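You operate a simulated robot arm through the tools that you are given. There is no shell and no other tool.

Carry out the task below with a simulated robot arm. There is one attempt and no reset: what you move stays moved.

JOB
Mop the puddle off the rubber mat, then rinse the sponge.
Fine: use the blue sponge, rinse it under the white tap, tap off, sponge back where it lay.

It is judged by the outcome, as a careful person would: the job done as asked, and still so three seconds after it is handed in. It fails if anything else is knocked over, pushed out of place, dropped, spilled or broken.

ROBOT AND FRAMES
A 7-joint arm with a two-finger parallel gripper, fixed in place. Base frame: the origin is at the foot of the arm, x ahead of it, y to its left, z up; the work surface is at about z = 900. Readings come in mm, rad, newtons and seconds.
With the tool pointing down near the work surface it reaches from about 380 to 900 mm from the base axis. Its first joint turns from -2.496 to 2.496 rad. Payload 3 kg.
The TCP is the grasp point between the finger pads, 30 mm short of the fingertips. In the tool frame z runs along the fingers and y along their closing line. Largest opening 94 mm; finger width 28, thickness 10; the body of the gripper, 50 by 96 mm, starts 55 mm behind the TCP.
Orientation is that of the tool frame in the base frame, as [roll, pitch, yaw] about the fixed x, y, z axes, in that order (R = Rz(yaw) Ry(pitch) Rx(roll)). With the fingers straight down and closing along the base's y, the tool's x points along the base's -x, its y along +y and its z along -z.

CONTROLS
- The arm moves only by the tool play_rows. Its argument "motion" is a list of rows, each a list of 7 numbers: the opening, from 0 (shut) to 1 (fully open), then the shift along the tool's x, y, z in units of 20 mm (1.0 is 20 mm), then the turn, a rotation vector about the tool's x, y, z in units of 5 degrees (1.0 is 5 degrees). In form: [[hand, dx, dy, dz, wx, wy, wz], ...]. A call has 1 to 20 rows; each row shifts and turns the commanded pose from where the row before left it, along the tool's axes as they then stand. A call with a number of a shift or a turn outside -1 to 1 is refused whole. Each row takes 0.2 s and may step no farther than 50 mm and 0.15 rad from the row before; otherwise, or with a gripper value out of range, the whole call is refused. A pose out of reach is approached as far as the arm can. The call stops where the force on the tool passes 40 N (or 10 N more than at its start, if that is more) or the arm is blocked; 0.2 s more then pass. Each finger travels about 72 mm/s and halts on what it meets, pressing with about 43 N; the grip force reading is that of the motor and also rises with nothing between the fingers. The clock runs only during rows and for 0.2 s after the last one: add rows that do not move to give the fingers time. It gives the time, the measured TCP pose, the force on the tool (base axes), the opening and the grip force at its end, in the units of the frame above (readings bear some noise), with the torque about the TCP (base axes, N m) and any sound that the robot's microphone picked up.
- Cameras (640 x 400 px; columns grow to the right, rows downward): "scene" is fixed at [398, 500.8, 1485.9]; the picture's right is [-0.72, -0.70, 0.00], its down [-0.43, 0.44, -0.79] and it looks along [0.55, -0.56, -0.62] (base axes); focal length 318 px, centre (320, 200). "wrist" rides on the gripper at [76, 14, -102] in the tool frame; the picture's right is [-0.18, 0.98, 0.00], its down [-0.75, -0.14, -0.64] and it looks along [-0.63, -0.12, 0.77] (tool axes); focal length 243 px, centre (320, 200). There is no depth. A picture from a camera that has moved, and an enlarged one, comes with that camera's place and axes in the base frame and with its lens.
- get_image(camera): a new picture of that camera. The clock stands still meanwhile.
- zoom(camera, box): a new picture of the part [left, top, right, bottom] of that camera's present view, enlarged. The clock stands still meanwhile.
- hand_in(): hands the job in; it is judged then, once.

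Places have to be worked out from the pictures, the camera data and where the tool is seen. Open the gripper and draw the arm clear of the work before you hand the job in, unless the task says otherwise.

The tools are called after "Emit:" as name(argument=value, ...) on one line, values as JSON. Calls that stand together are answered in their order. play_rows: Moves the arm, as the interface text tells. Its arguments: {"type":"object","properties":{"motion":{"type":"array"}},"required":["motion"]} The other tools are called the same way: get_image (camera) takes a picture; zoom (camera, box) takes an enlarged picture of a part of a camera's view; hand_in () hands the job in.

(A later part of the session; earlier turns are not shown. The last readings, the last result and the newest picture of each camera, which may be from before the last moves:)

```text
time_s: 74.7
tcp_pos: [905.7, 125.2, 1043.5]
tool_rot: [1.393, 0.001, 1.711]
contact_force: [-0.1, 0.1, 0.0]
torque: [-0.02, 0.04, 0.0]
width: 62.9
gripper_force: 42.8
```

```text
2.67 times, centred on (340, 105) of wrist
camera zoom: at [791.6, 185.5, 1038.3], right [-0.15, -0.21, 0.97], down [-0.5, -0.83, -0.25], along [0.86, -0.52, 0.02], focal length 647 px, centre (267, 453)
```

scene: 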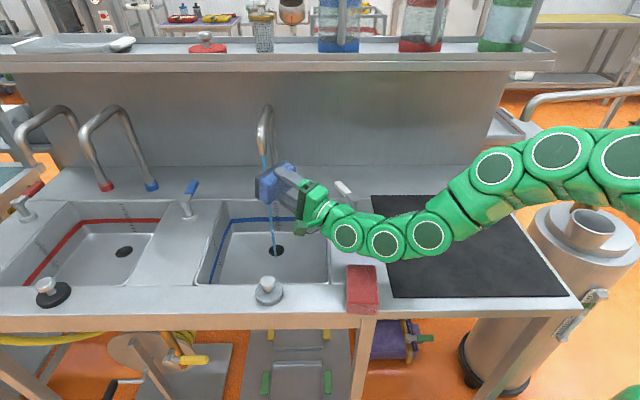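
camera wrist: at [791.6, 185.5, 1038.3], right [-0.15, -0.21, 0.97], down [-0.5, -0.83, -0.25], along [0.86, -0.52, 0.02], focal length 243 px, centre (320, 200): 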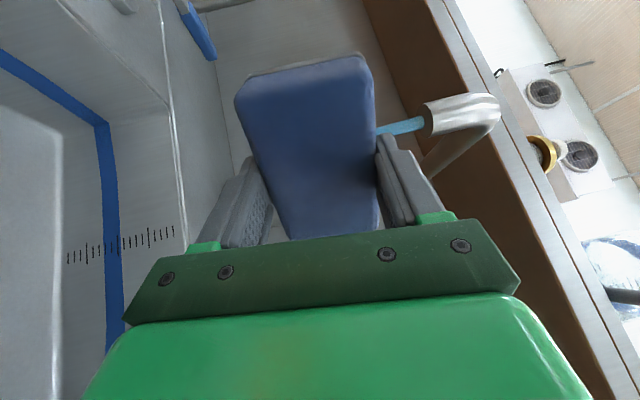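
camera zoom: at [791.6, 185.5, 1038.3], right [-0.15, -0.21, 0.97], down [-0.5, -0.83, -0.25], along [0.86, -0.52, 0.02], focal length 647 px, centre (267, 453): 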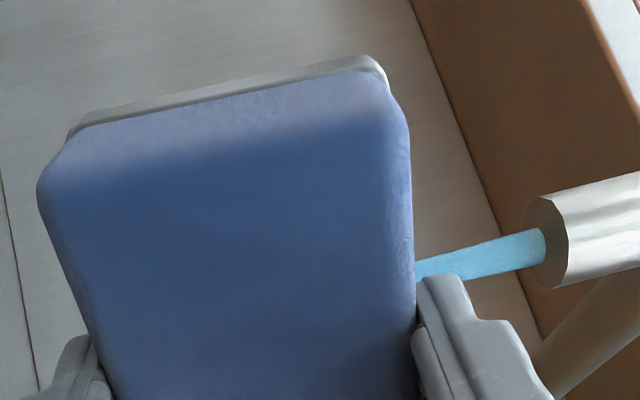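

The stream lands right at the boundary of the dark soiled layer. I'll back off 8 mm so it strikes the layer and face themselves, and hold for 3 seconds.

Emit:
play_rows(motion=[[0, 0, 0.07, -0.4, 0, 0, 0], [0, 0, 0, 0, 0, 0, 0], [0, 0, 0, 0, 0, 0, 0], [0, 0, 0, 0, 0, 0, 0], [0, 0, 0, 0, 0, 0, 0], [0, 0, 0, 0, 0, 0, 0], [0, 0, 0, 0, 0, 0, 0], [0, 0, 0, 0, 0, 0, 0], [0, 0, 0, 0, 0, 0, 0], [0, 0, 0, 0, 0, 0, 0], [0, 0, 0, 0, 0, 0, 0], [0, 0, 0, 0, 0, 0, 0], [0, 0, 0, 0, 0, 0, 0], [0, 0, 0, 0, 0, 0, 0], [0, 0, 0, 0, 0, 0, 0]])

Emit:
zoom(camera="scene", box=[240, 130, 310, 210])

Emit:
zoom(camera="wrist", box=[220, 30, 460, 180])

```text
time_s: 77.8
tcp_pos: [896.9, 124.0, 1043.2]
tool_rot: [1.392, 0.0, 1.71]
contact_force: [-0.1, 0.6, -0.2]
torque: [-0.02, 0.02, 0.0]
width: 62.8
gripper_force: 43.1
```

```text
5.00 times, centred on (275, 170) of scene
camera zoom: at [398.0, 500.8, 1485.9], right [-0.72, -0.7, 0.0], down [-0.43, 0.44, -0.79], along [0.55, -0.56, -0.62], focal length 1588 px, centre (545, 350)
```

zoom: 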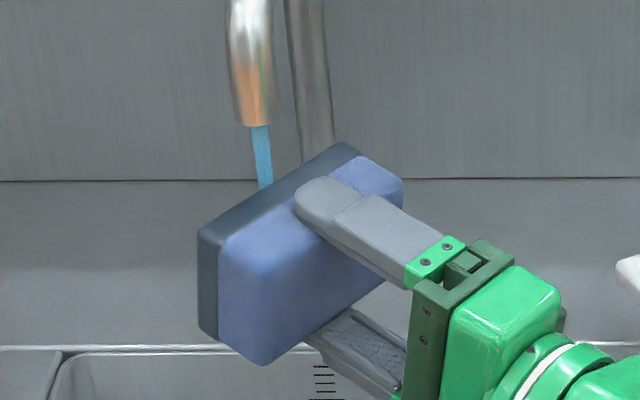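

```text
2.67 times, centred on (340, 105) of wrist
camera zoom: at [783.3, 184.9, 1038.6], right [-0.15, -0.21, 0.97], down [-0.5, -0.83, -0.25], along [0.86, -0.52, 0.02], focal length 647 px, centre (267, 453)
```

zoom: 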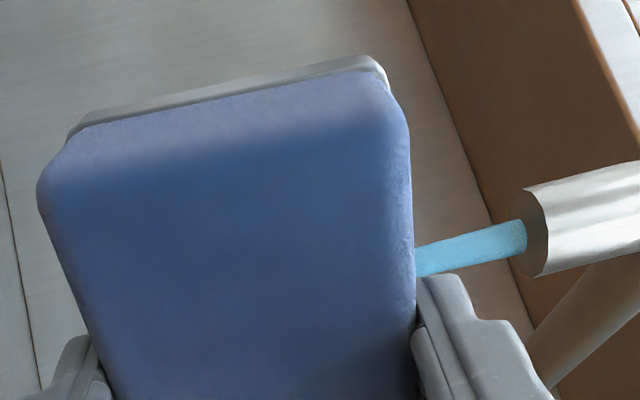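

The dark layer seems to be lightening now that the water strikes it directly. I'll hold for several more seconds.

Emit:
play_rows(motion=[[0, 0, 0, 0, 0, 0, 0], [0, 0, 0, 0, 0, 0, 0], [0, 0, 0, 0, 0, 0, 0], [0, 0, 0, 0, 0, 0, 0], [0, 0, 0, 0, 0, 0, 0], [0, 0, 0, 0, 0, 0, 0], [0, 0, 0, 0, 0, 0, 0], [0, 0, 0, 0, 0, 0, 0], [0, 0, 0, 0, 0, 0, 0], [0, 0, 0, 0, 0, 0, 0], [0, 0, 0, 0, 0, 0, 0], [0, 0, 0, 0, 0, 0, 0], [0, 0, 0, 0, 0, 0, 0], [0, 0, 0, 0, 0, 0, 0], [0, 0, 0, 0, 0, 0, 0], [0, 0, 0, 0, 0, 0, 0], [0, 0, 0, 0, 0, 0, 0], [0, 0, 0, 0, 0, 0, 0], [0, 0, 0, 0, 0, 0, 0], [0, 0, 0, 0, 0, 0, 0]])

Emit:
zoom(camera="scene", box=[240, 130, 310, 210])

Emit:
zoom(camera="wrist", box=[220, 30, 460, 180])

```text
time_s: 82.0
tcp_pos: [896.9, 125.4, 1043.6]
tool_rot: [1.393, 0.001, 1.71]
contact_force: [-0.8, 0.0, -0.3]
torque: [-0.01, 0.03, 0.01]
width: 62.9
gripper_force: 42.8
```

```text
5.00 times, centred on (275, 170) of scene
camera zoom: at [398.0, 500.8, 1485.9], right [-0.72, -0.7, 0.0], down [-0.43, 0.44, -0.79], along [0.55, -0.56, -0.62], focal length 1588 px, centre (545, 350)
```

zoom: 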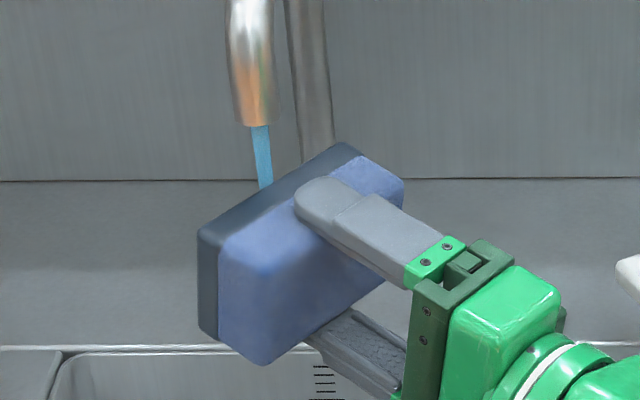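

```text
2.67 times, centred on (340, 105) of wrist
camera zoom: at [783.3, 184.9, 1038.6], right [-0.15, -0.21, 0.97], down [-0.5, -0.83, -0.25], along [0.86, -0.52, 0.02], focal length 647 px, centre (267, 453)
```

zoom: 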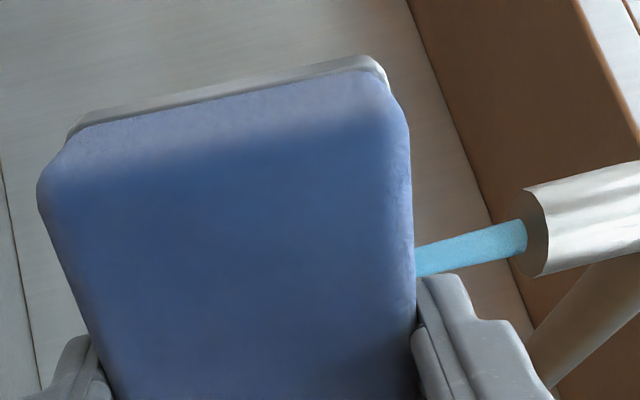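

I can't tell whether the layer is still changing. I'll take a tighter crop as a reference before holding longer.

Emit:
zoom(camera="scene", box=[255, 150, 295, 185])

Emit:
get_image(camera="scene")

```text
11.43 times, centred on (275, 168) of scene
camera zoom: at [398.0, 500.8, 1485.9], right [-0.72, -0.7, 0.0], down [-0.43, 0.44, -0.79], along [0.55, -0.56, -0.62], focal length 3630 px, centre (834, 571)
```

zoom: 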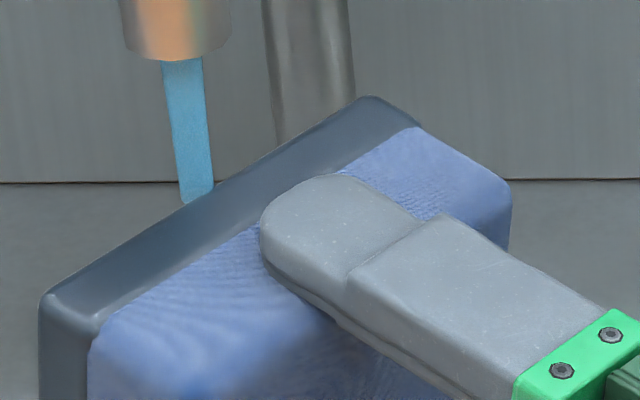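

```text
taken
```

scene: 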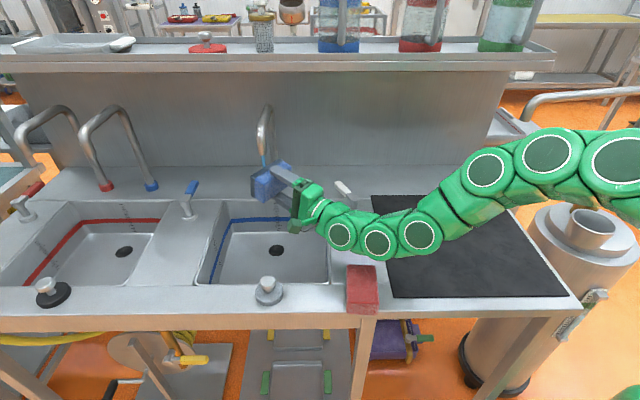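

The water runs down the soiled face and no longer reaches the drain directly. I'll sweep the sponge slowly left and right through the stream so the whole face is rinsed, then compare.

Emit:
play_rows(motion=[[0, 0.5, 0, 0, 0, 0, 0], [0, 0.5, 0, 0, 0, 0, 0], [0, 0.5, 0, 0, 0, 0, 0], [0, 0, 0, 0, 0, 0, 0], [0, 0, 0, 0, 0, 0, 0], [0, -0.5, 0, 0, 0, 0, 0], [0, -0.5, 0, 0, 0, 0, 0], [0, -0.5, 0, 0, 0, 0, 0], [0, -0.5, 0, 0, 0, 0, 0], [0, -0.5, 0, 0, 0, 0, 0], [0, -0.5, 0, 0, 0, 0, 0], [0, 0, 0, 0, 0, 0, 0], [0, 0, 0, 0, 0, 0, 0], [0, 0.5, 0, 0, 0, 0, 0], [0, 0.5, 0, 0, 0, 0, 0], [0, 0.5, 0, 0, 0, 0, 0], [0, 0, 0, 0, 0, 0, 0], [0, 0, 0, 0, 0, 0, 0]])

Emit:
zoom(camera="scene", box=[255, 150, 295, 185])

Emit:
zoom(camera="wrist", box=[220, 30, 460, 180])

```text
time_s: 85.8
tcp_pos: [895.5, 124.7, 1043.5]
tool_rot: [1.394, 0.001, 1.711]
contact_force: [-0.2, -0.8, -0.5]
torque: [-0.01, 0.0, 0.01]
width: 62.6
gripper_force: 42.7
```

```text
11.43 times, centred on (275, 168) of scene
camera zoom: at [398.0, 500.8, 1485.9], right [-0.72, -0.7, 0.0], down [-0.43, 0.44, -0.79], along [0.55, -0.56, -0.62], focal length 3630 px, centre (834, 571)
```

zoom: 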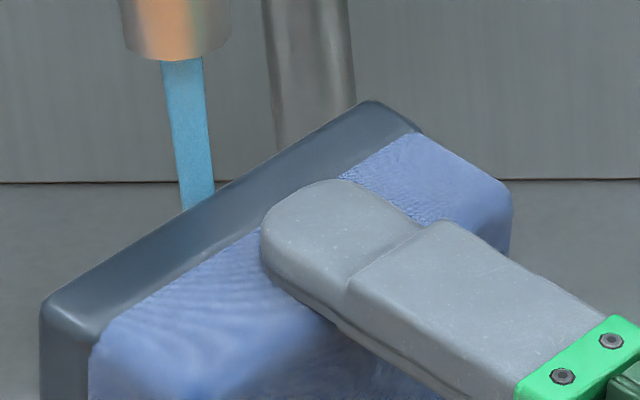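

```text
2.67 times, centred on (340, 105) of wrist
camera zoom: at [782.9, 185.1, 1037.5], right [-0.15, -0.21, 0.97], down [-0.5, -0.83, -0.25], along [0.86, -0.52, 0.02], focal length 647 px, centre (267, 453)
```

zoom: 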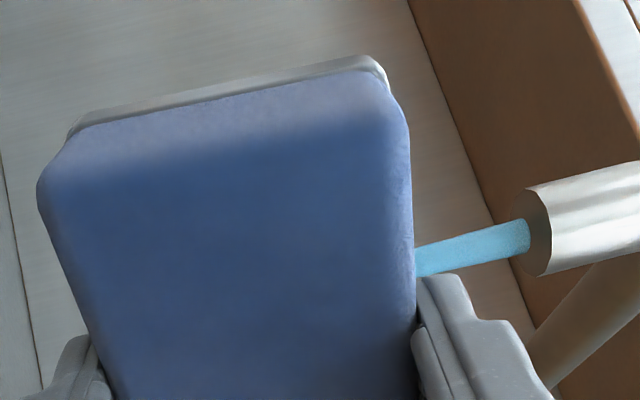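

The layer looks unchanged. I need to check whether the stream really meets the sponge or slips past behind it down to the drain.

Emit:
zoom(camera="scene", box=[220, 130, 340, 290])

Emit:
get_image(camera="wrist")

```text
2.50 times, centred on (280, 210) of scene
camera zoom: at [398.0, 500.8, 1485.9], right [-0.72, -0.7, 0.0], down [-0.43, 0.44, -0.79], along [0.55, -0.56, -0.62], focal length 794 px, centre (420, 175)
```

zoom: 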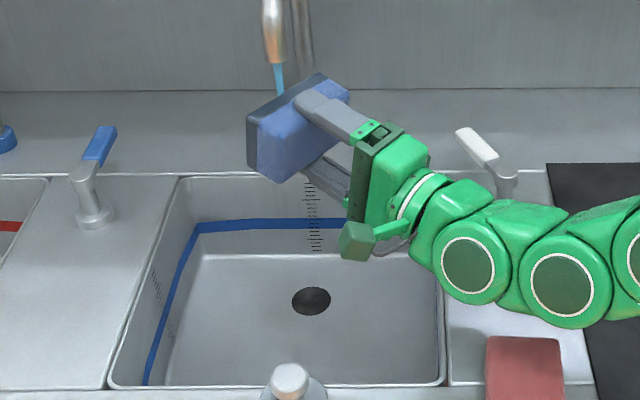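

```text
taken
camera wrist: at [782.9, 185.1, 1037.5], right [-0.15, -0.21, 0.97], down [-0.5, -0.83, -0.25], along [0.86, -0.52, 0.02], focal length 243 px, centre (320, 200)
```

wrist: 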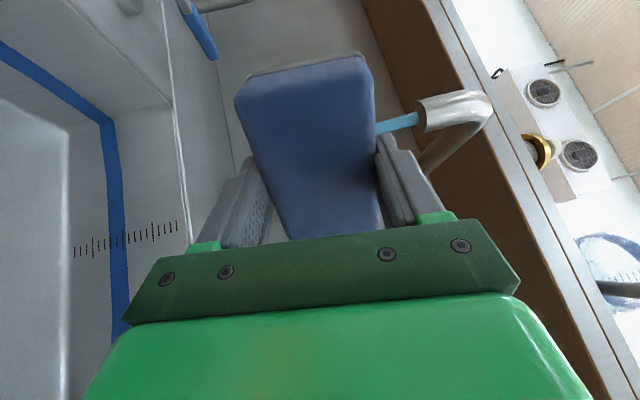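

The stream does stop at the sponge. Comparing crops, the layer looked darker when the water first hit its upper edge than afterwards, so I'll return to that position, hold for a few seconds and see if it lightens further.

Emit:
play_rows(motion=[[0, 0, -0.06, 0.35, 0, 0, 0], [0, 0, 0, 0, 0, 0, 0], [0, 0, 0, 0, 0, 0, 0], [0, 0, 0, 0, 0, 0, 0], [0, 0, 0, 0, 0, 0, 0], [0, 0, 0, 0, 0, 0, 0], [0, 0, 0, 0, 0, 0, 0], [0, 0, 0, 0, 0, 0, 0], [0, 0, 0, 0, 0, 0, 0], [0, 0, 0, 0, 0, 0, 0], [0, 0, 0, 0, 0, 0, 0], [0, 0, 0, 0, 0, 0, 0], [0, 0, 0, 0, 0, 0, 0], [0, 0, 0, 0, 0, 0, 0], [0, 0, 0, 0, 0, 0, 0], [0, 0, 0, 0, 0, 0, 0], [0, 0, 0, 0, 0, 0, 0], [0, 0, 0, 0, 0, 0, 0]])

Emit:
zoom(camera="scene", box=[240, 130, 310, 210])

Emit:
zoom(camera="scene", box=[255, 150, 295, 185])

```text
time_s: 89.7
tcp_pos: [904.4, 125.4, 1043.9]
tool_rot: [1.394, 0.0, 1.71]
contact_force: [0.3, 0.2, -0.2]
torque: [0.02, 0.01, 0.04]
width: 62.3
gripper_force: 42.9
```

```text
5.00 times, centred on (275, 170) of scene
camera zoom: at [398.0, 500.8, 1485.9], right [-0.72, -0.7, 0.0], down [-0.43, 0.44, -0.79], along [0.55, -0.56, -0.62], focal length 1588 px, centre (545, 350)
```

zoom: 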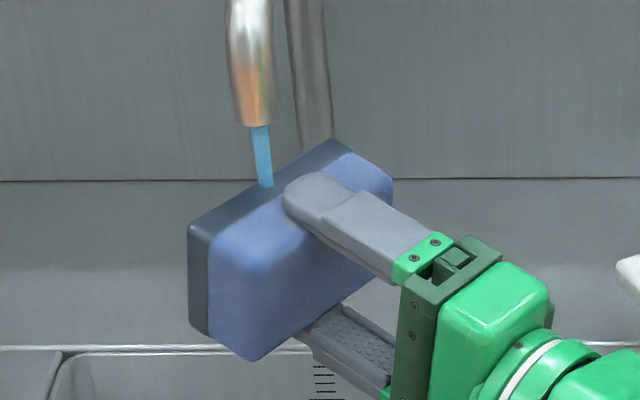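

```text
11.43 times, centred on (275, 168) of scene
camera zoom: at [398.0, 500.8, 1485.9], right [-0.72, -0.7, 0.0], down [-0.43, 0.44, -0.79], along [0.55, -0.56, -0.62], focal length 3630 px, centre (834, 571)
```

zoom: 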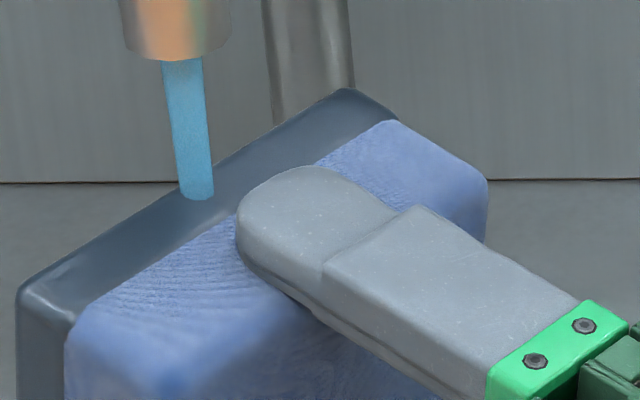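

The shading difference was only the spout's shadow, so the layer hasn't faded. Perhaps the sponge's middle needs to be right under the stream: I'll lower by 8 mm, move 18 mm further out so the sponge is centred, and hold.

Emit:
play_rows(motion=[[0, 0, -0.4, -0.07, 0, 0, 0], [0, 0, -0.08, 0.45, 0, 0, 0], [0, 0, -0.08, 0.45, 0, 0, 0], [0, 0, 0, 0, 0, 0, 0], [0, 0, 0, 0, 0, 0, 0], [0, 0, 0, 0, 0, 0, 0], [0, 0, 0, 0, 0, 0, 0], [0, 0, 0, 0, 0, 0, 0], [0, 0, 0, 0, 0, 0, 0], [0, 0, 0, 0, 0, 0, 0], [0, 0, 0, 0, 0, 0, 0], [0, 0, 0, 0, 0, 0, 0], [0, 0, 0, 0, 0, 0, 0], [0, 0, 0, 0, 0, 0, 0], [0, 0, 0, 0, 0, 0, 0], [0, 0, 0, 0, 0, 0, 0], [0, 0, 0, 0, 0, 0, 0], [0, 0, 0, 0, 0, 0, 0]])

Emit:
zoom(camera="scene", box=[240, 130, 310, 210])

Emit:
get_image(camera="scene")

```text
time_s: 93.5
tcp_pos: [922.7, 128.1, 1035.8]
tool_rot: [1.395, -0.002, 1.71]
contact_force: [0.8, -0.1, -0.5]
torque: [0.01, -0.02, 0.02]
width: 62.4
gripper_force: 43.0
```

```text
5.00 times, centred on (275, 170) of scene
camera zoom: at [398.0, 500.8, 1485.9], right [-0.72, -0.7, 0.0], down [-0.43, 0.44, -0.79], along [0.55, -0.56, -0.62], focal length 1588 px, centre (545, 350)
```

zoom: 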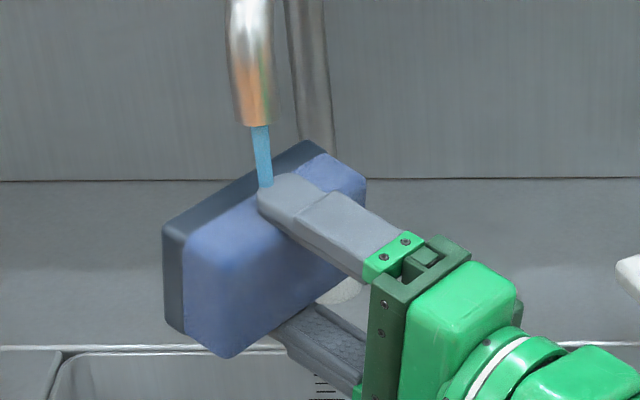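

```text
taken
```

scene: 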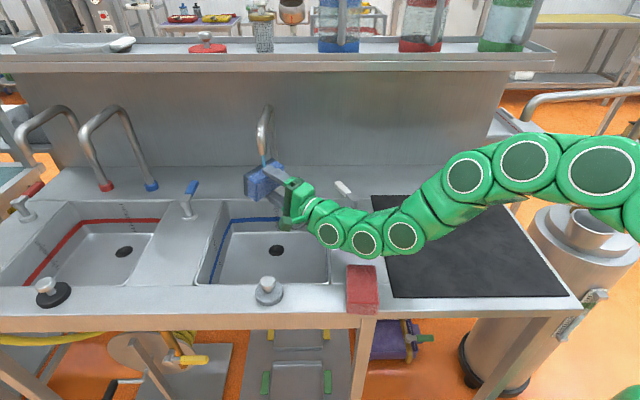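

The layer is still unchanged with the sponge centred. The lever is only about 30° open and the stream is thin, so the flow may be too weak; I'll open the tap further. First I'll retreat from under the spout and undo the tilt and roll.

Emit:
play_rows(motion=[[0, 0, 0.296, -0.811, 0, 0, 0], [0, 0, 0.296, -0.811, 0, 0, 0], [0, 0, 0.296, -0.811, 0, 0, 0], [0, 0, 0.296, -0.811, 0, 0, 0], [0, 0, 0.296, -0.811, 0, 0, 0], [0, 0, 0, 0, 1, 0, 0], [0, 0, 0, 0, 1, 0, 0], [0, 0, 0, 0, 1, 0, 0], [0, 0, 0, 0, 1, 0, 0], [0, 0, 0, 0, 1, 0, 0], [0, 0, 0, 0, 1, 0, 0], [0, 0, 0, 0, 0, 0, 0]])

Emit:
play_rows(motion=[[0, 0, 0, 0, 0, 0, -1], [0, 0, 0, 0, 0, 0, -1], [0, 0, 0, 0, 0, 0, -1], [0, 0, 0, 0, 0, 0, -1], [0, 0, 0, 0, 0, 0, -1], [0, 0, 0, 0, 0, 0, -1], [0, 0, 0, 0, 0, 0, -1], [0, 0, 0, 0, 0, 0, -1], [0, 0, 0, 0, 0, 0, -1], [0, 0, 0, 0, 0, 0, -1], [0, 0, 0, 0, 0, 0, -1], [0, 0, 0, 0, 0, 0, -1], [0, 0, 0, 0, 0, 0, -1], [0, 0, 0, 0, 0, 0, -1], [0, 0, 0, 0, 0, 0, -1], [0, 0, 0, 0, 0, 0, -1], [0, 0, 0, 0, 0, 0, -1], [0, 0, 0, 0, 0, 0, -1], [0, 0, 0, 0, 0, 0, 0]])

Emit:
get_image(camera="scene")

Emit:
get_image(camera="wrist")

```text
time_s: 96.0
tcp_pos: [837.0, 116.6, 1049.7]
tool_rot: [1.918, 0.001, 1.711]
contact_force: [0.3, 1.1, -0.2]
torque: [0.01, -0.02, -0.01]
width: 62.5
gripper_force: 43.0
```

```text
time_s: 100.0
tcp_pos: [837.5, 115.3, 1051.0]
tool_rot: [-3.135, 1.224, -2.997]
contact_force: [0.2, -0.6, -0.7]
torque: [-0.01, 0.01, 0.0]
width: 62.8
gripper_force: 43.0
```

```text
taken
```

scene: 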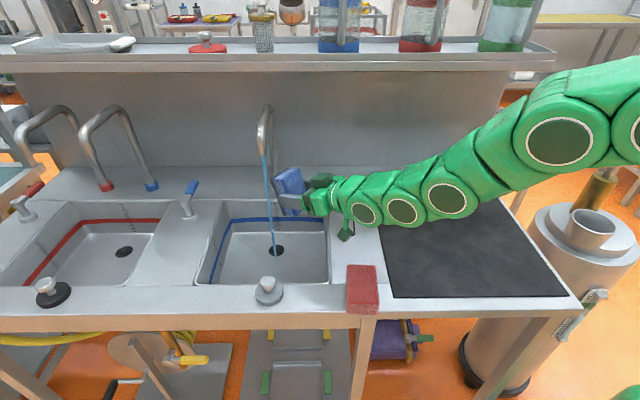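

```text
taken
camera wrist: at [714.1, 112.2, 1012.1], right [-0.08, 0.98, 0.17], down [-0.33, -0.19, 0.93], along [0.94, 0.01, 0.33], focal length 243 px, centre (320, 200)
```

wrist: 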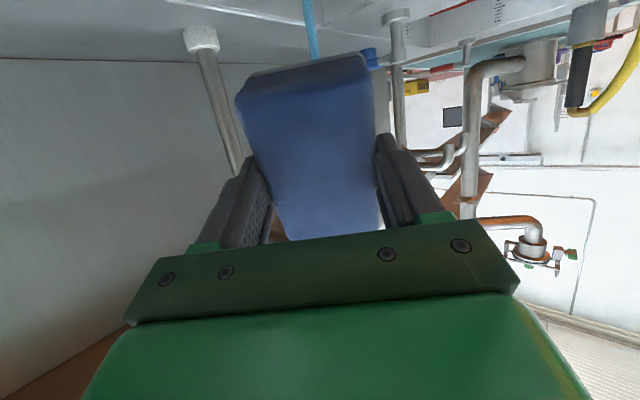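

In this view the dark lip along the sponge's edge seems to be gone. I'll zoom in on the sponge in both cameras to verify.

Emit:
zoom(camera="wrist", box=[210, 20, 420, 180])

Emit:
zoom(camera="scene", box=[250, 150, 360, 250])

```text
2.50 times, centred on (315, 100) of wrist
camera zoom: at [714.1, 112.2, 1012.1], right [-0.08, 0.98, 0.17], down [-0.33, -0.19, 0.93], along [0.94, 0.01, 0.33], focal length 606 px, centre (332, 450)
```

zoom: 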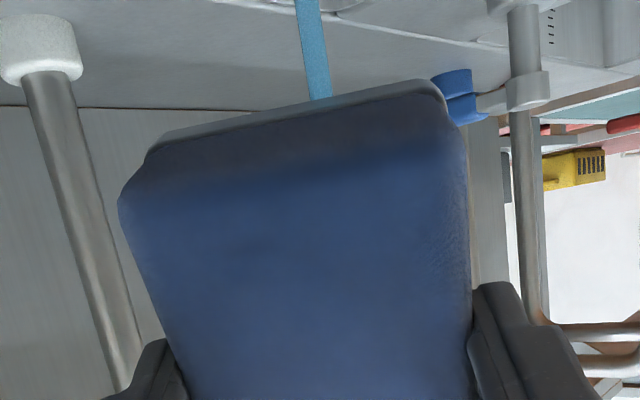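

```text
4.00 times, centred on (305, 200) of scene
camera zoom: at [398.0, 500.8, 1485.9], right [-0.72, -0.7, 0.0], down [-0.43, 0.44, -0.79], along [0.55, -0.56, -0.62], focal length 1270 px, centre (380, 200)
```

zoom: 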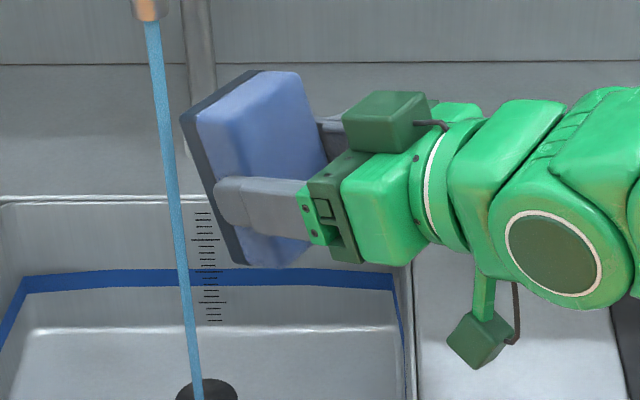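

The dark layer is still there, so I'll go ahead and open the tap further. I'll bring the tool up to a 25° tilt, then carry the sponge back over the lever to its right side.

Emit:
play_rows(motion=[[0, 0, 0, 0, 0, 1, 0], [0, 0, 0, 0, 0, 1, 0], [0, 0, 0, 0, 0, 1, 0], [0, 0, 0, 0, 0, 1, 0], [0, 0, 0, 0, 0, 1, 0], [0, 0, 0, 0, 0, 1, 0], [0, 0, 0, 0, 0, 1, 0], [0, 0, 0, 0, 0, 1, 0], [0, 0, 0, 0, 0, 1, 0], [0, 0, 0, 0, 0, 0, 0]])

Emit:
play_rows(motion=[[0, 0.358, -0.975, -0.167, 0, 0, 0], [0, 0.358, -0.975, -0.167, 0, 0, 0], [0, 0.358, -0.975, -0.167, 0, 0, 0], [0, 0.358, -0.975, -0.167, 0, 0, 0], [0, 0.358, -0.975, -0.167, 0, 0, 0], [0, 0.358, -0.975, -0.167, 0, 0, 0], [0, 0.358, -0.975, -0.167, 0, 0, 0], [0, 0.358, -0.975, -0.167, 0, 0, 0], [0, 0.358, -0.975, -0.167, 0, 0, 0], [0, 0.358, -0.975, -0.167, 0, 0, 0], [0, 0.358, -0.975, -0.167, 0, 0, 0], [0, 0.358, -0.975, -0.167, 0, 0, 0], [0, 0.358, -0.975, -0.167, 0, 0, 0], [0, 0, 0, 0, 0, 0, 0]])

Emit:
get_image(camera="scene")

Emit:
get_image(camera="wrist")

```text
time_s: 102.2
tcp_pos: [838.0, 115.4, 1050.6]
tool_rot: [-3.141, 0.438, -3.002]
contact_force: [-1.1, -0.3, 0.0]
torque: [0.01, 0.01, 0.0]
width: 62.6
gripper_force: 42.9
```

```text
time_s: 105.2
tcp_pos: [770.2, -149.3, 1047.8]
tool_rot: [-3.14, 0.438, -3.002]
contact_force: [-0.2, 0.9, 0.0]
torque: [0.02, 0.03, 0.02]
width: 62.8
gripper_force: 42.9
```

```text
taken
```

scene: 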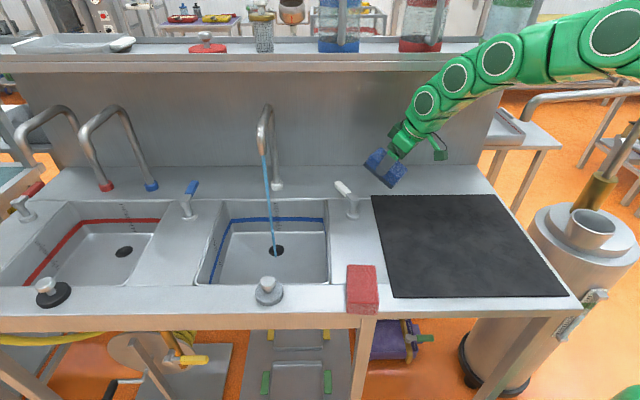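

```text
taken
camera wrist: at [657.7, -152.6, 1107.6], right [0.03, 1.0, 0.08], down [0.42, -0.08, 0.9], along [0.9, 0.01, -0.43], focal length 243 px, centre (320, 200)
```

wrist: 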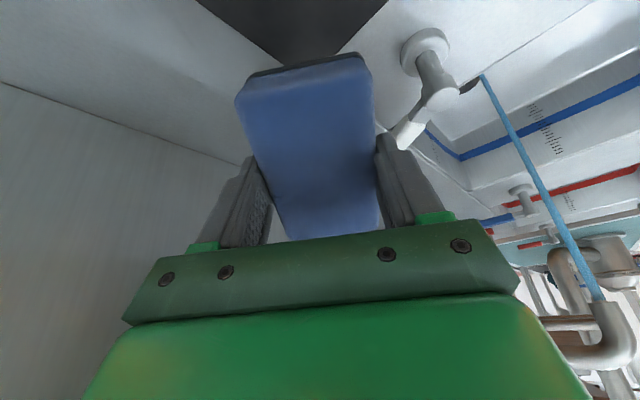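

I'm on the right of the lever at height. I'll go down to lever level here, then move outward along the handle's right side without touching it.

Emit:
play_rows(motion=[[0, 0.386, 0, 0.827, 0, 0, 0], [0, 0.386, 0, 0.827, 0, 0, 0], [0, 0.386, 0, 0.827, 0, 0, 0], [0, 0.386, 0, 0.827, 0, 0, 0], [0, -0.815, 0, 0.381, 0, 0, 0], [0, -0.815, 0, 0.381, 0, 0, 0], [0, -0.815, 0, 0.381, 0, 0, 0], [0, -0.815, 0, 0.381, 0, 0, 0], [0, -0.815, 0, 0.381, 0, 0, 0], [0, 0, 0, 0, 0, 0, 0]])

Emit:
zoom(camera="scene", box=[310, 120, 430, 230])

Emit:
get_image(camera="wrist")

```text
time_s: 107.5
tcp_pos: [860.0, -136.9, 976.9]
tool_rot: [3.141, 0.439, -3.001]
contact_force: [0.2, 0.5, -0.2]
torque: [0.02, 0.0, -0.02]
width: 62.8
gripper_force: 43.1
```

```text
3.64 times, centred on (370, 175) of scene
camera zoom: at [398.0, 500.8, 1485.9], right [-0.72, -0.7, 0.0], down [-0.43, 0.44, -0.79], along [0.55, -0.56, -0.62], focal length 1155 px, centre (138, 291)
```

zoom: 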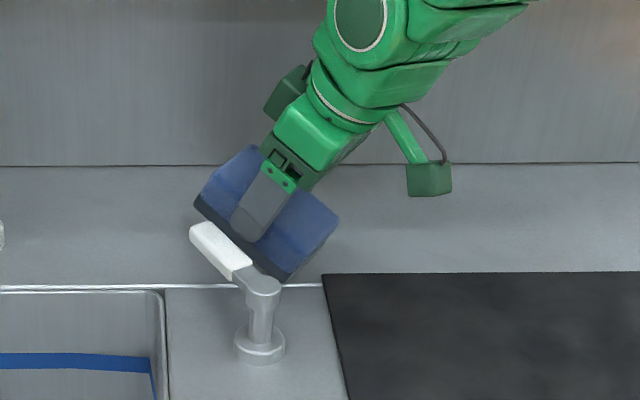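

```text
taken
camera wrist: at [746.5, -139.5, 1036.2], right [0.03, 1.0, 0.08], down [0.42, -0.08, 0.9], along [0.91, 0.01, -0.43], focal length 243 px, centre (320, 200)
```

wrist: 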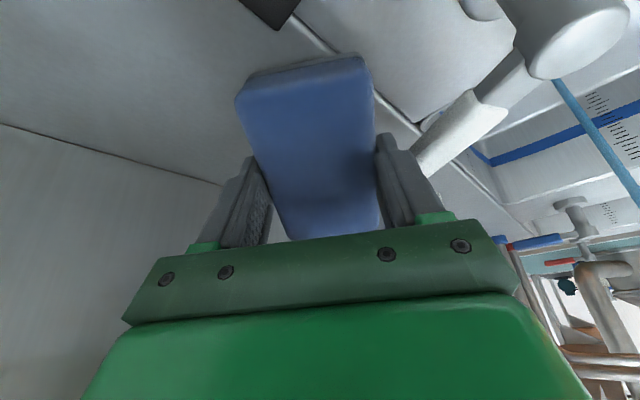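

The finger is alongside the handle with about 25 mm to go. I'll shift 20 mm further out along it, then push towards the sink in 10 mm steps to open the valve more.

Emit:
play_rows(motion=[[0, -0.906, 0, 0.423, 0, 0, 0], [0, 0, 0.5, 0, 0, 0, 0], [0, 0, 0.5, 0, 0, 0, 0], [0, 0, 0.5, 0, 0, 0, 0], [0, 0, 0.5, 0, 0, 0, 0], [0, 0, 0.5, 0, 0, 0, 0], [0, 0, 0, 0, 0, 0, 0]])

Emit:
zoom(camera="scene", box=[230, 90, 430, 290])

Emit:
get_image(camera="wrist")

```text
time_s: 109.0
tcp_pos: [871.3, -84.4, 976.5]
tool_rot: [3.141, 0.437, -3.001]
contact_force: [0.1, 0.3, -0.6]
torque: [-0.03, -0.02, -0.01]
width: 62.7
gripper_force: 42.8
```

```text
2.00 times, centred on (330, 190) of scene
camera zoom: at [398.0, 500.8, 1485.9], right [-0.72, -0.7, 0.0], down [-0.43, 0.44, -0.79], along [0.55, -0.56, -0.62], focal length 635 px, centre (300, 220)
```

zoom: 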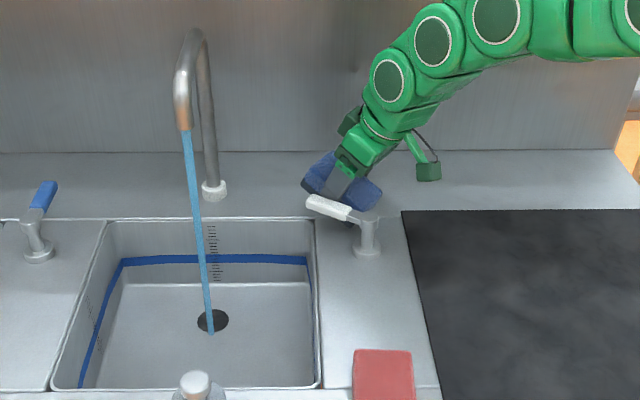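

```text
taken
camera wrist: at [758.2, -87.3, 1035.7], right [0.03, 1.0, 0.08], down [0.43, -0.08, 0.9], along [0.9, 0.01, -0.43], focal length 243 px, centre (320, 200)
```

wrist: 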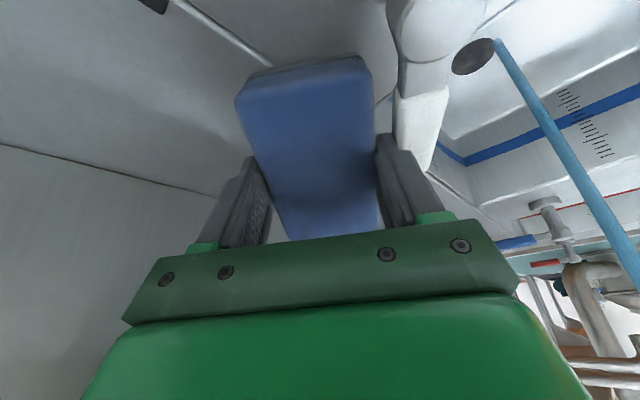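

The lever has opened more, to about 50°, and the stream looks thicker. I'll zoom in to compare its width with before.

Emit:
zoom(camera="scene", box=[245, 140, 305, 190])

Emit:
zoom(camera="scene", box=[310, 140, 410, 230])

```text
8.00 times, centred on (275, 165) of scene
camera zoom: at [398.0, 500.8, 1485.9], right [-0.72, -0.7, 0.0], down [-0.43, 0.44, -0.79], along [0.55, -0.56, -0.62], focal length 2541 px, centre (680, 480)
```

zoom: 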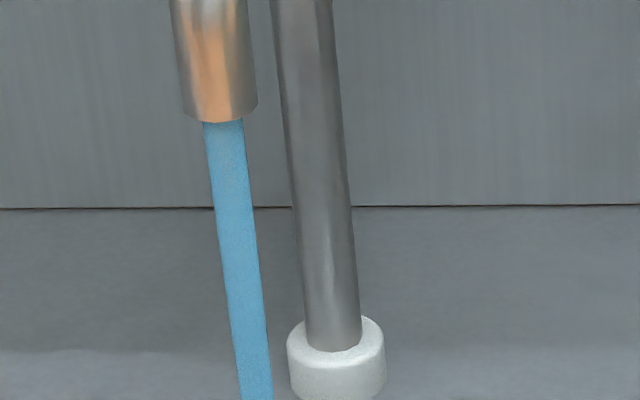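

```text
4.44 times, centred on (360, 185) of scene
camera zoom: at [398.0, 500.8, 1485.9], right [-0.72, -0.7, 0.0], down [-0.43, 0.44, -0.79], along [0.55, -0.56, -0.62], focal length 1412 px, centre (142, 267)
```

zoom: 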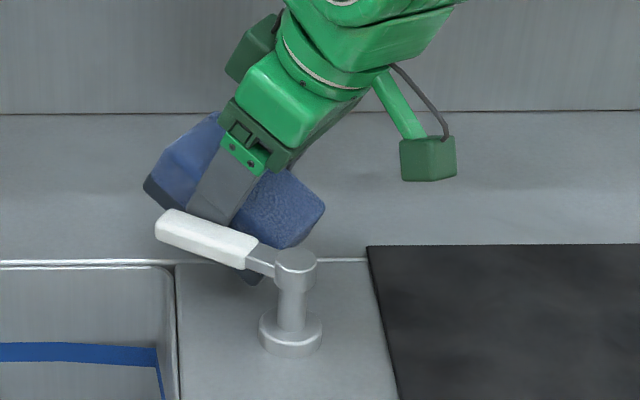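

The stream is now about 12 mm wide against 8 mm before, so flow scales with the lever angle, now about 58°. I'll push on to near fully open, turning the tool along with the handle.

Emit:
play_rows(motion=[[0, -0.28, 0.38, 0.13, -0.423, 0, -0.906], [0, -0.28, 0.38, 0.13, -0.423, 0, -0.906], [0, -0.28, 0.38, 0.13, -0.423, 0, -0.906], [0, -0.28, 0.38, 0.13, -0.423, 0, -0.906], [0, -0.28, 0.38, 0.13, -0.423, 0, -0.906], [0, -0.28, 0.38, 0.13, -0.423, 0, -0.906], [0, 0, 0, 0, 0, 0, 0]])

Emit:
zoom(camera="scene", box=[245, 140, 305, 190])

Emit:
zoom(camera="scene", box=[310, 140, 410, 230])

```text
time_s: 110.7
tcp_pos: [891.7, -32.6, 978.3]
tool_rot: [-3.136, 0.441, -2.479]
contact_force: [8.6, -21.6, -1.4]
torque: [-0.35, -0.16, 0.45]
width: 62.3
gripper_force: 42.8
```

```text
8.00 times, centred on (275, 165) of scene
camera zoom: at [398.0, 500.8, 1485.9], right [-0.72, -0.7, 0.0], down [-0.43, 0.44, -0.79], along [0.55, -0.56, -0.62], focal length 2541 px, centre (680, 480)
```

zoom: 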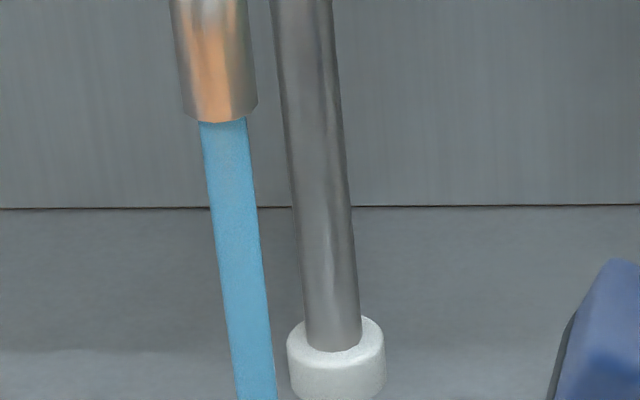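

```text
4.44 times, centred on (360, 185) of scene
camera zoom: at [398.0, 500.8, 1485.9], right [-0.72, -0.7, 0.0], down [-0.43, 0.44, -0.79], along [0.55, -0.56, -0.62], focal length 1412 px, centre (142, 267)
```

zoom: 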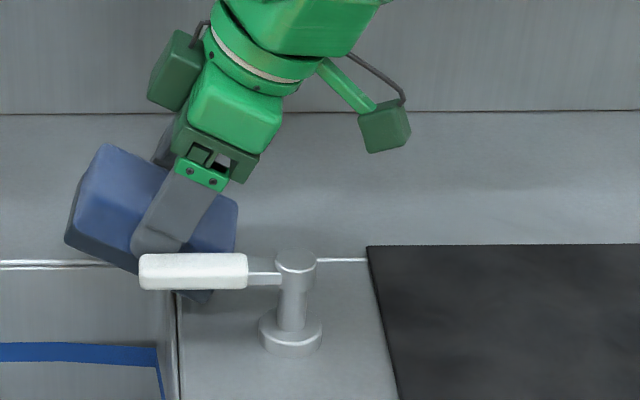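

The tap is now fully open: the lever is parallel to the counter and the stream is about 14 mm wide. I'll ease off the lever, rise above it, turn back, and carry the sponge to the stream again.

Emit:
play_rows(motion=[[0, 0, -0.6, 0, 0, 0, 0], [0, -0.423, 0, -0.906, 0, 0, 0], [0, -0.423, 0, -0.906, 0, 0, 0], [0, -0.423, 0, -0.906, 0, 0, 0], [0, -0.423, 0, -0.906, 0, 0, 0], [0, 0, 0, 0, 0.423, 0, 0.906], [0, 0, 0, 0, 0.423, 0, 0.906], [0, 0, 0, 0, 0.423, 0, 0.906], [0, 0, 0, 0, 0.423, 0, 0.906], [0, 0, 0, 0, 0.423, 0, 0.906], [0, 0, 0, 0, 0.423, 0, 0.906], [0, 0, 0, 0, 0, 0, 0]])

Emit:
get_image(camera="scene")

```text
time_s: 113.2
tcp_pos: [898.8, -38.9, 1057.7]
tool_rot: [-3.141, 0.438, -3.004]
contact_force: [0.8, 0.0, -0.9]
torque: [0.04, -0.02, -0.01]
width: 62.6
gripper_force: 42.4
```

```text
taken
```

scene: 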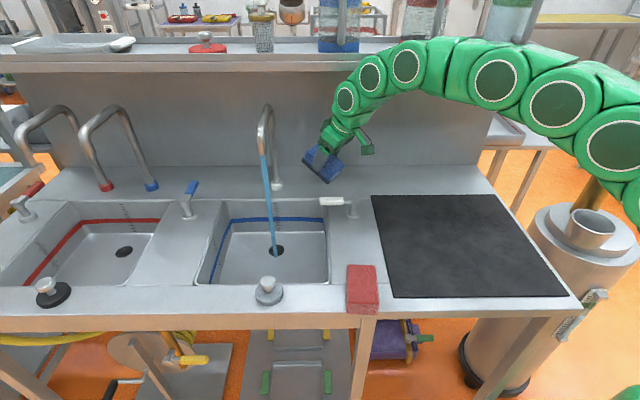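

The lever is fully open and everything is clear. I'll carry the sponge over to the sink and slide it under the stream as before, then hold.

Emit:
play_rows(motion=[[0, 0.157, 0.97, -0.073, 0, 0, 0], [0, 0.157, 0.97, -0.073, 0, 0, 0], [0, 0.157, 0.97, -0.073, 0, 0, 0], [0, 0.157, 0.97, -0.073, 0, 0, 0], [0, 0.157, 0.97, -0.073, 0, 0, 0], [0, 0.157, 0.97, -0.073, 0, 0, 0], [0, 0.157, 0.97, -0.073, 0, 0, 0], [0, 0.157, 0.9, -0.073, 0, 0, 0], [0, 0, 0, 0, 0, -1, 0], [0, 0, 0, 0, 0, 0, 0]])

Emit:
play_rows(motion=[[0, -0.15, 0.089, 0.905, 0, 0, 0], [0, -0.15, 0.089, 0.905, 0, 0, 0], [0, -0.15, 0.089, 0.905, 0, 0, 0], [0, -0.15, 0.089, 0.905, 0, 0, 0], [0, -0.15, 0.089, 0.905, 0, 0, 0], [0, -0.15, 0.089, 0.905, 0, 0, 0], [0, -0.15, 0.089, 0.905, 0, 0, 0], [0, 0, 0, 0, 0, 0, 0], [0, 0, 0, 0, 0, 0, 0], [0, 0, 0, 0, 0, 0, 0], [0, 0, 0, 0, 0, 0, 0], [0, 0, 0, 0, 0, 0, 0], [0, 0, 0, 0, 0, 0, 0], [0, 0, 0, 0, 0, 0, 0], [0, 0, 0, 0, 0, 0, 0], [0, 0, 0, 0, 0, 0, 0], [0, 0, 0, 0, 0, 0, 0], [0, 0, 0, 0, 0, 0, 0], [0, 0, 0, 0, 0, 0, 0]])

Emit:
zoom(camera="scene", box=[230, 140, 330, 250])

Emit:
zoom(camera="wrist", box=[200, 30, 440, 250])

```text
time_s: 115.5
tcp_pos: [851.2, 108.9, 1057.4]
tool_rot: [-3.141, 0.526, -3.002]
contact_force: [-0.2, -0.3, -0.7]
torque: [-0.03, 0.01, 0.0]
width: 62.5
gripper_force: 42.9
```

```text
time_s: 119.5
tcp_pos: [929.0, 133.3, 957.7]
tool_rot: [-3.141, 0.527, -3.0]
contact_force: [0.9, -0.4, -1.1]
torque: [-0.02, 0.03, 0.04]
width: 62.5
gripper_force: 42.8
```

```text
3.64 times, centred on (280, 195) of scene
camera zoom: at [398.0, 500.8, 1485.9], right [-0.72, -0.7, 0.0], down [-0.43, 0.44, -0.79], along [0.55, -0.56, -0.62], focal length 1155 px, centre (466, 218)
```

zoom: 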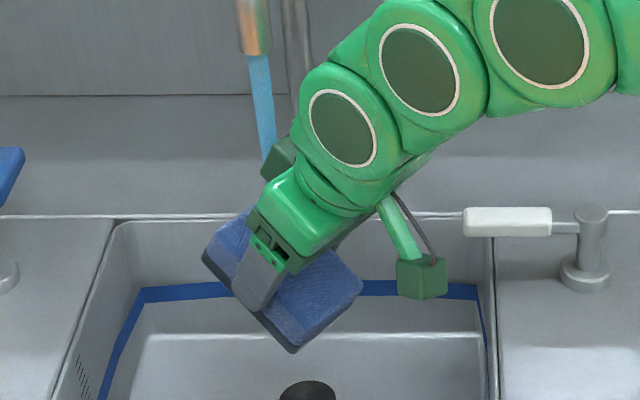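

```text
1.82 times, centred on (320, 140) of wrist
camera zoom: at [810.1, 129.3, 1006.5], right [0.02, 1.0, 0.09], down [0.35, -0.09, 0.93], along [0.94, 0.01, -0.35], focal length 441 px, centre (320, 309)
```

zoom: 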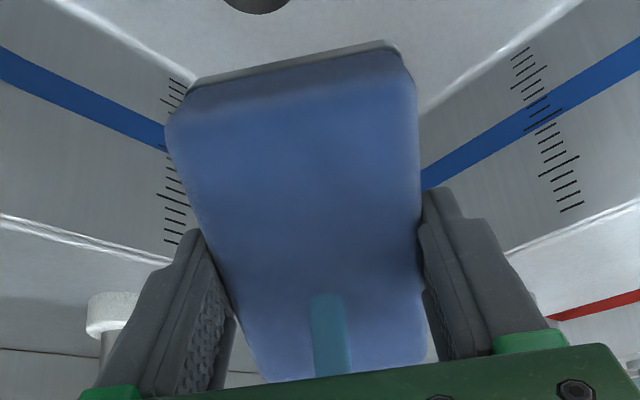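

The full stream is running onto the sponge, and I can't yet judge the layer. I'll hold another 4 s and compare the same crops.

Emit:
play_rows(motion=[[0, 0, 0, 0, 0, 0, 0], [0, 0, 0, 0, 0, 0, 0], [0, 0, 0, 0, 0, 0, 0], [0, 0, 0, 0, 0, 0, 0], [0, 0, 0, 0, 0, 0, 0], [0, 0, 0, 0, 0, 0, 0], [0, 0, 0, 0, 0, 0, 0], [0, 0, 0, 0, 0, 0, 0], [0, 0, 0, 0, 0, 0, 0], [0, 0, 0, 0, 0, 0, 0], [0, 0, 0, 0, 0, 0, 0], [0, 0, 0, 0, 0, 0, 0], [0, 0, 0, 0, 0, 0, 0], [0, 0, 0, 0, 0, 0, 0], [0, 0, 0, 0, 0, 0, 0], [0, 0, 0, 0, 0, 0, 0], [0, 0, 0, 0, 0, 0, 0], [0, 0, 0, 0, 0, 0, 0], [0, 0, 0, 0, 0, 0, 0], [0, 0, 0, 0, 0, 0, 0]])

Emit:
zoom(camera="scene", box=[230, 140, 330, 250])

Emit:
zoom(camera="scene", box=[250, 190, 300, 240])

```text
time_s: 123.7
tcp_pos: [927.5, 132.0, 957.9]
tool_rot: [3.142, 0.527, -3.003]
contact_force: [-0.6, -0.8, -0.5]
torque: [-0.02, 0.04, 0.02]
width: 62.5
gripper_force: 43.0
```

```text
3.64 times, centred on (280, 195) of scene
camera zoom: at [398.0, 500.8, 1485.9], right [-0.72, -0.7, 0.0], down [-0.43, 0.44, -0.79], along [0.55, -0.56, -0.62], focal length 1155 px, centre (466, 218)
```

zoom: 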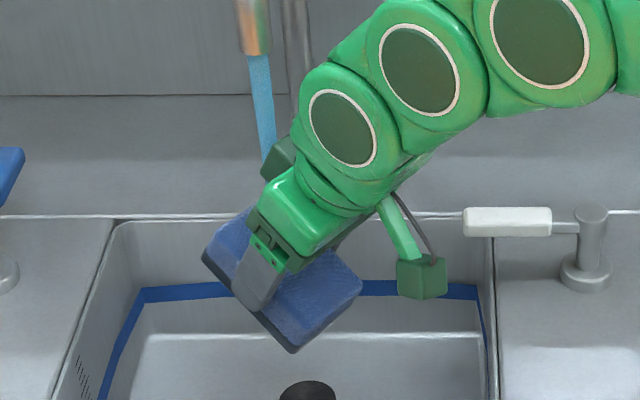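

```text
8.00 times, centred on (275, 215) of scene
camera zoom: at [398.0, 500.8, 1485.9], right [-0.72, -0.7, 0.0], down [-0.43, 0.44, -0.79], along [0.55, -0.56, -0.62], focal length 2541 px, centre (680, 80)
```

zoom: 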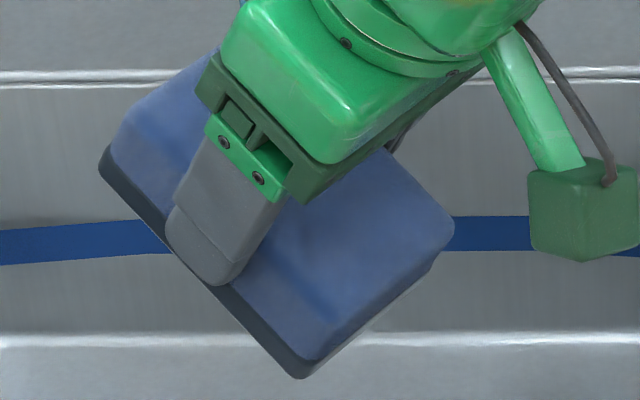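

The layer still looks unchanged from above. With the tap fully open I'll present the soiled face to the stream once more, this time without the extra roll: retreat along the tool axis, then tilt up in stages.

Emit:
play_rows(motion=[[0, 0.15, -0.089, -0.905, 0, 0, 0], [0, 0.15, -0.089, -0.905, 0, 0, 0], [0, 0.15, -0.089, -0.905, 0, 0, 0], [0, 0.15, -0.089, -0.905, 0, 0, 0], [0, 0.15, -0.089, -0.905, 0, 0, 0], [0, 0.15, -0.089, -0.905, 0, 0, 0], [0, 0.15, -0.089, -0.905, 0, 0, 0], [0, 0, 0, 0, 0, -1, 0], [0, 0, 0, 0, 0, -1, 0], [0, 0, 0, 0, 0, -1, 0], [0, 0, 0, 0, 0, -1, 0], [0, 0, 0, 0, 0, -1, 0], [0, 0, 0, 0, 0, -1, 0], [0, 0, 0, 0, 0, -1, 0], [0, 0, 0, 0, 0, -1, 0], [0, 0, 0, 0, 0, -1, 0], [0, 0, 0, 0, 0, -1, 0], [0, 0, 0, 0, 0, 0, 0]])

Emit:
get_image(camera="scene")

Emit:
get_image(camera="wrist")

```text
time_s: 127.5
tcp_pos: [850.2, 110.1, 1057.8]
tool_rot: [-3.137, 1.403, -2.998]
contact_force: [-0.2, 0.5, -0.1]
torque: [0.01, -0.01, -0.01]
width: 62.6
gripper_force: 42.9
```

```text
taken
```

scene: 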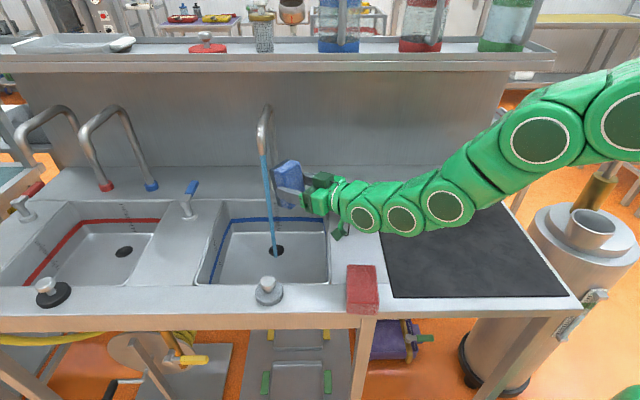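

```text
taken
camera wrist: at [735.0, 107.3, 998.8], right [-0.11, 0.98, 0.18], down [-0.48, -0.21, 0.85], along [0.87, 0.0, 0.49], focal length 243 px, centre (320, 200)
```

wrist: 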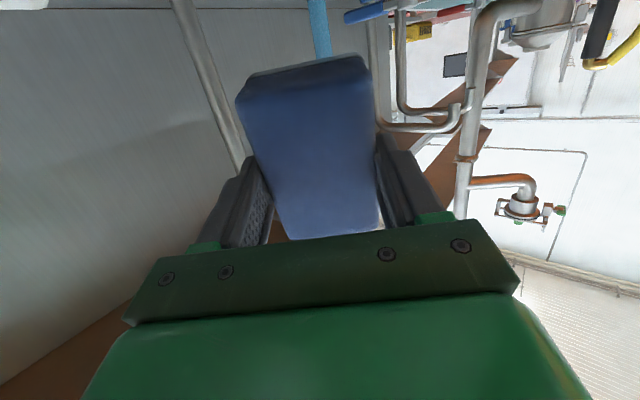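

I'll compare the lip in this view with the earlier one before continuing.

Emit:
zoom(camera="wrist", box=[210, 20, 420, 180])

Emit:
zoom(camera="scene", box=[250, 140, 350, 240])

```text
2.50 times, centred on (315, 100) of wrist
camera zoom: at [735.0, 107.3, 998.8], right [-0.11, 0.98, 0.18], down [-0.48, -0.21, 0.85], along [0.87, 0.0, 0.49], focal length 606 px, centre (332, 450)
```

zoom: 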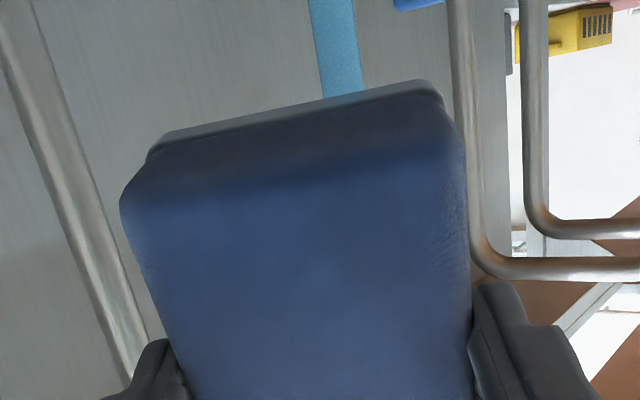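

```text
4.00 times, centred on (300, 190) of scene
camera zoom: at [398.0, 500.8, 1485.9], right [-0.72, -0.7, 0.0], down [-0.43, 0.44, -0.79], along [0.55, -0.56, -0.62], focal length 1270 px, centre (400, 240)
```

zoom: 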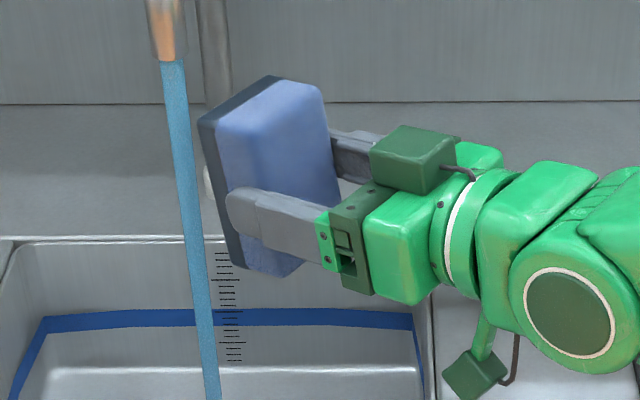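

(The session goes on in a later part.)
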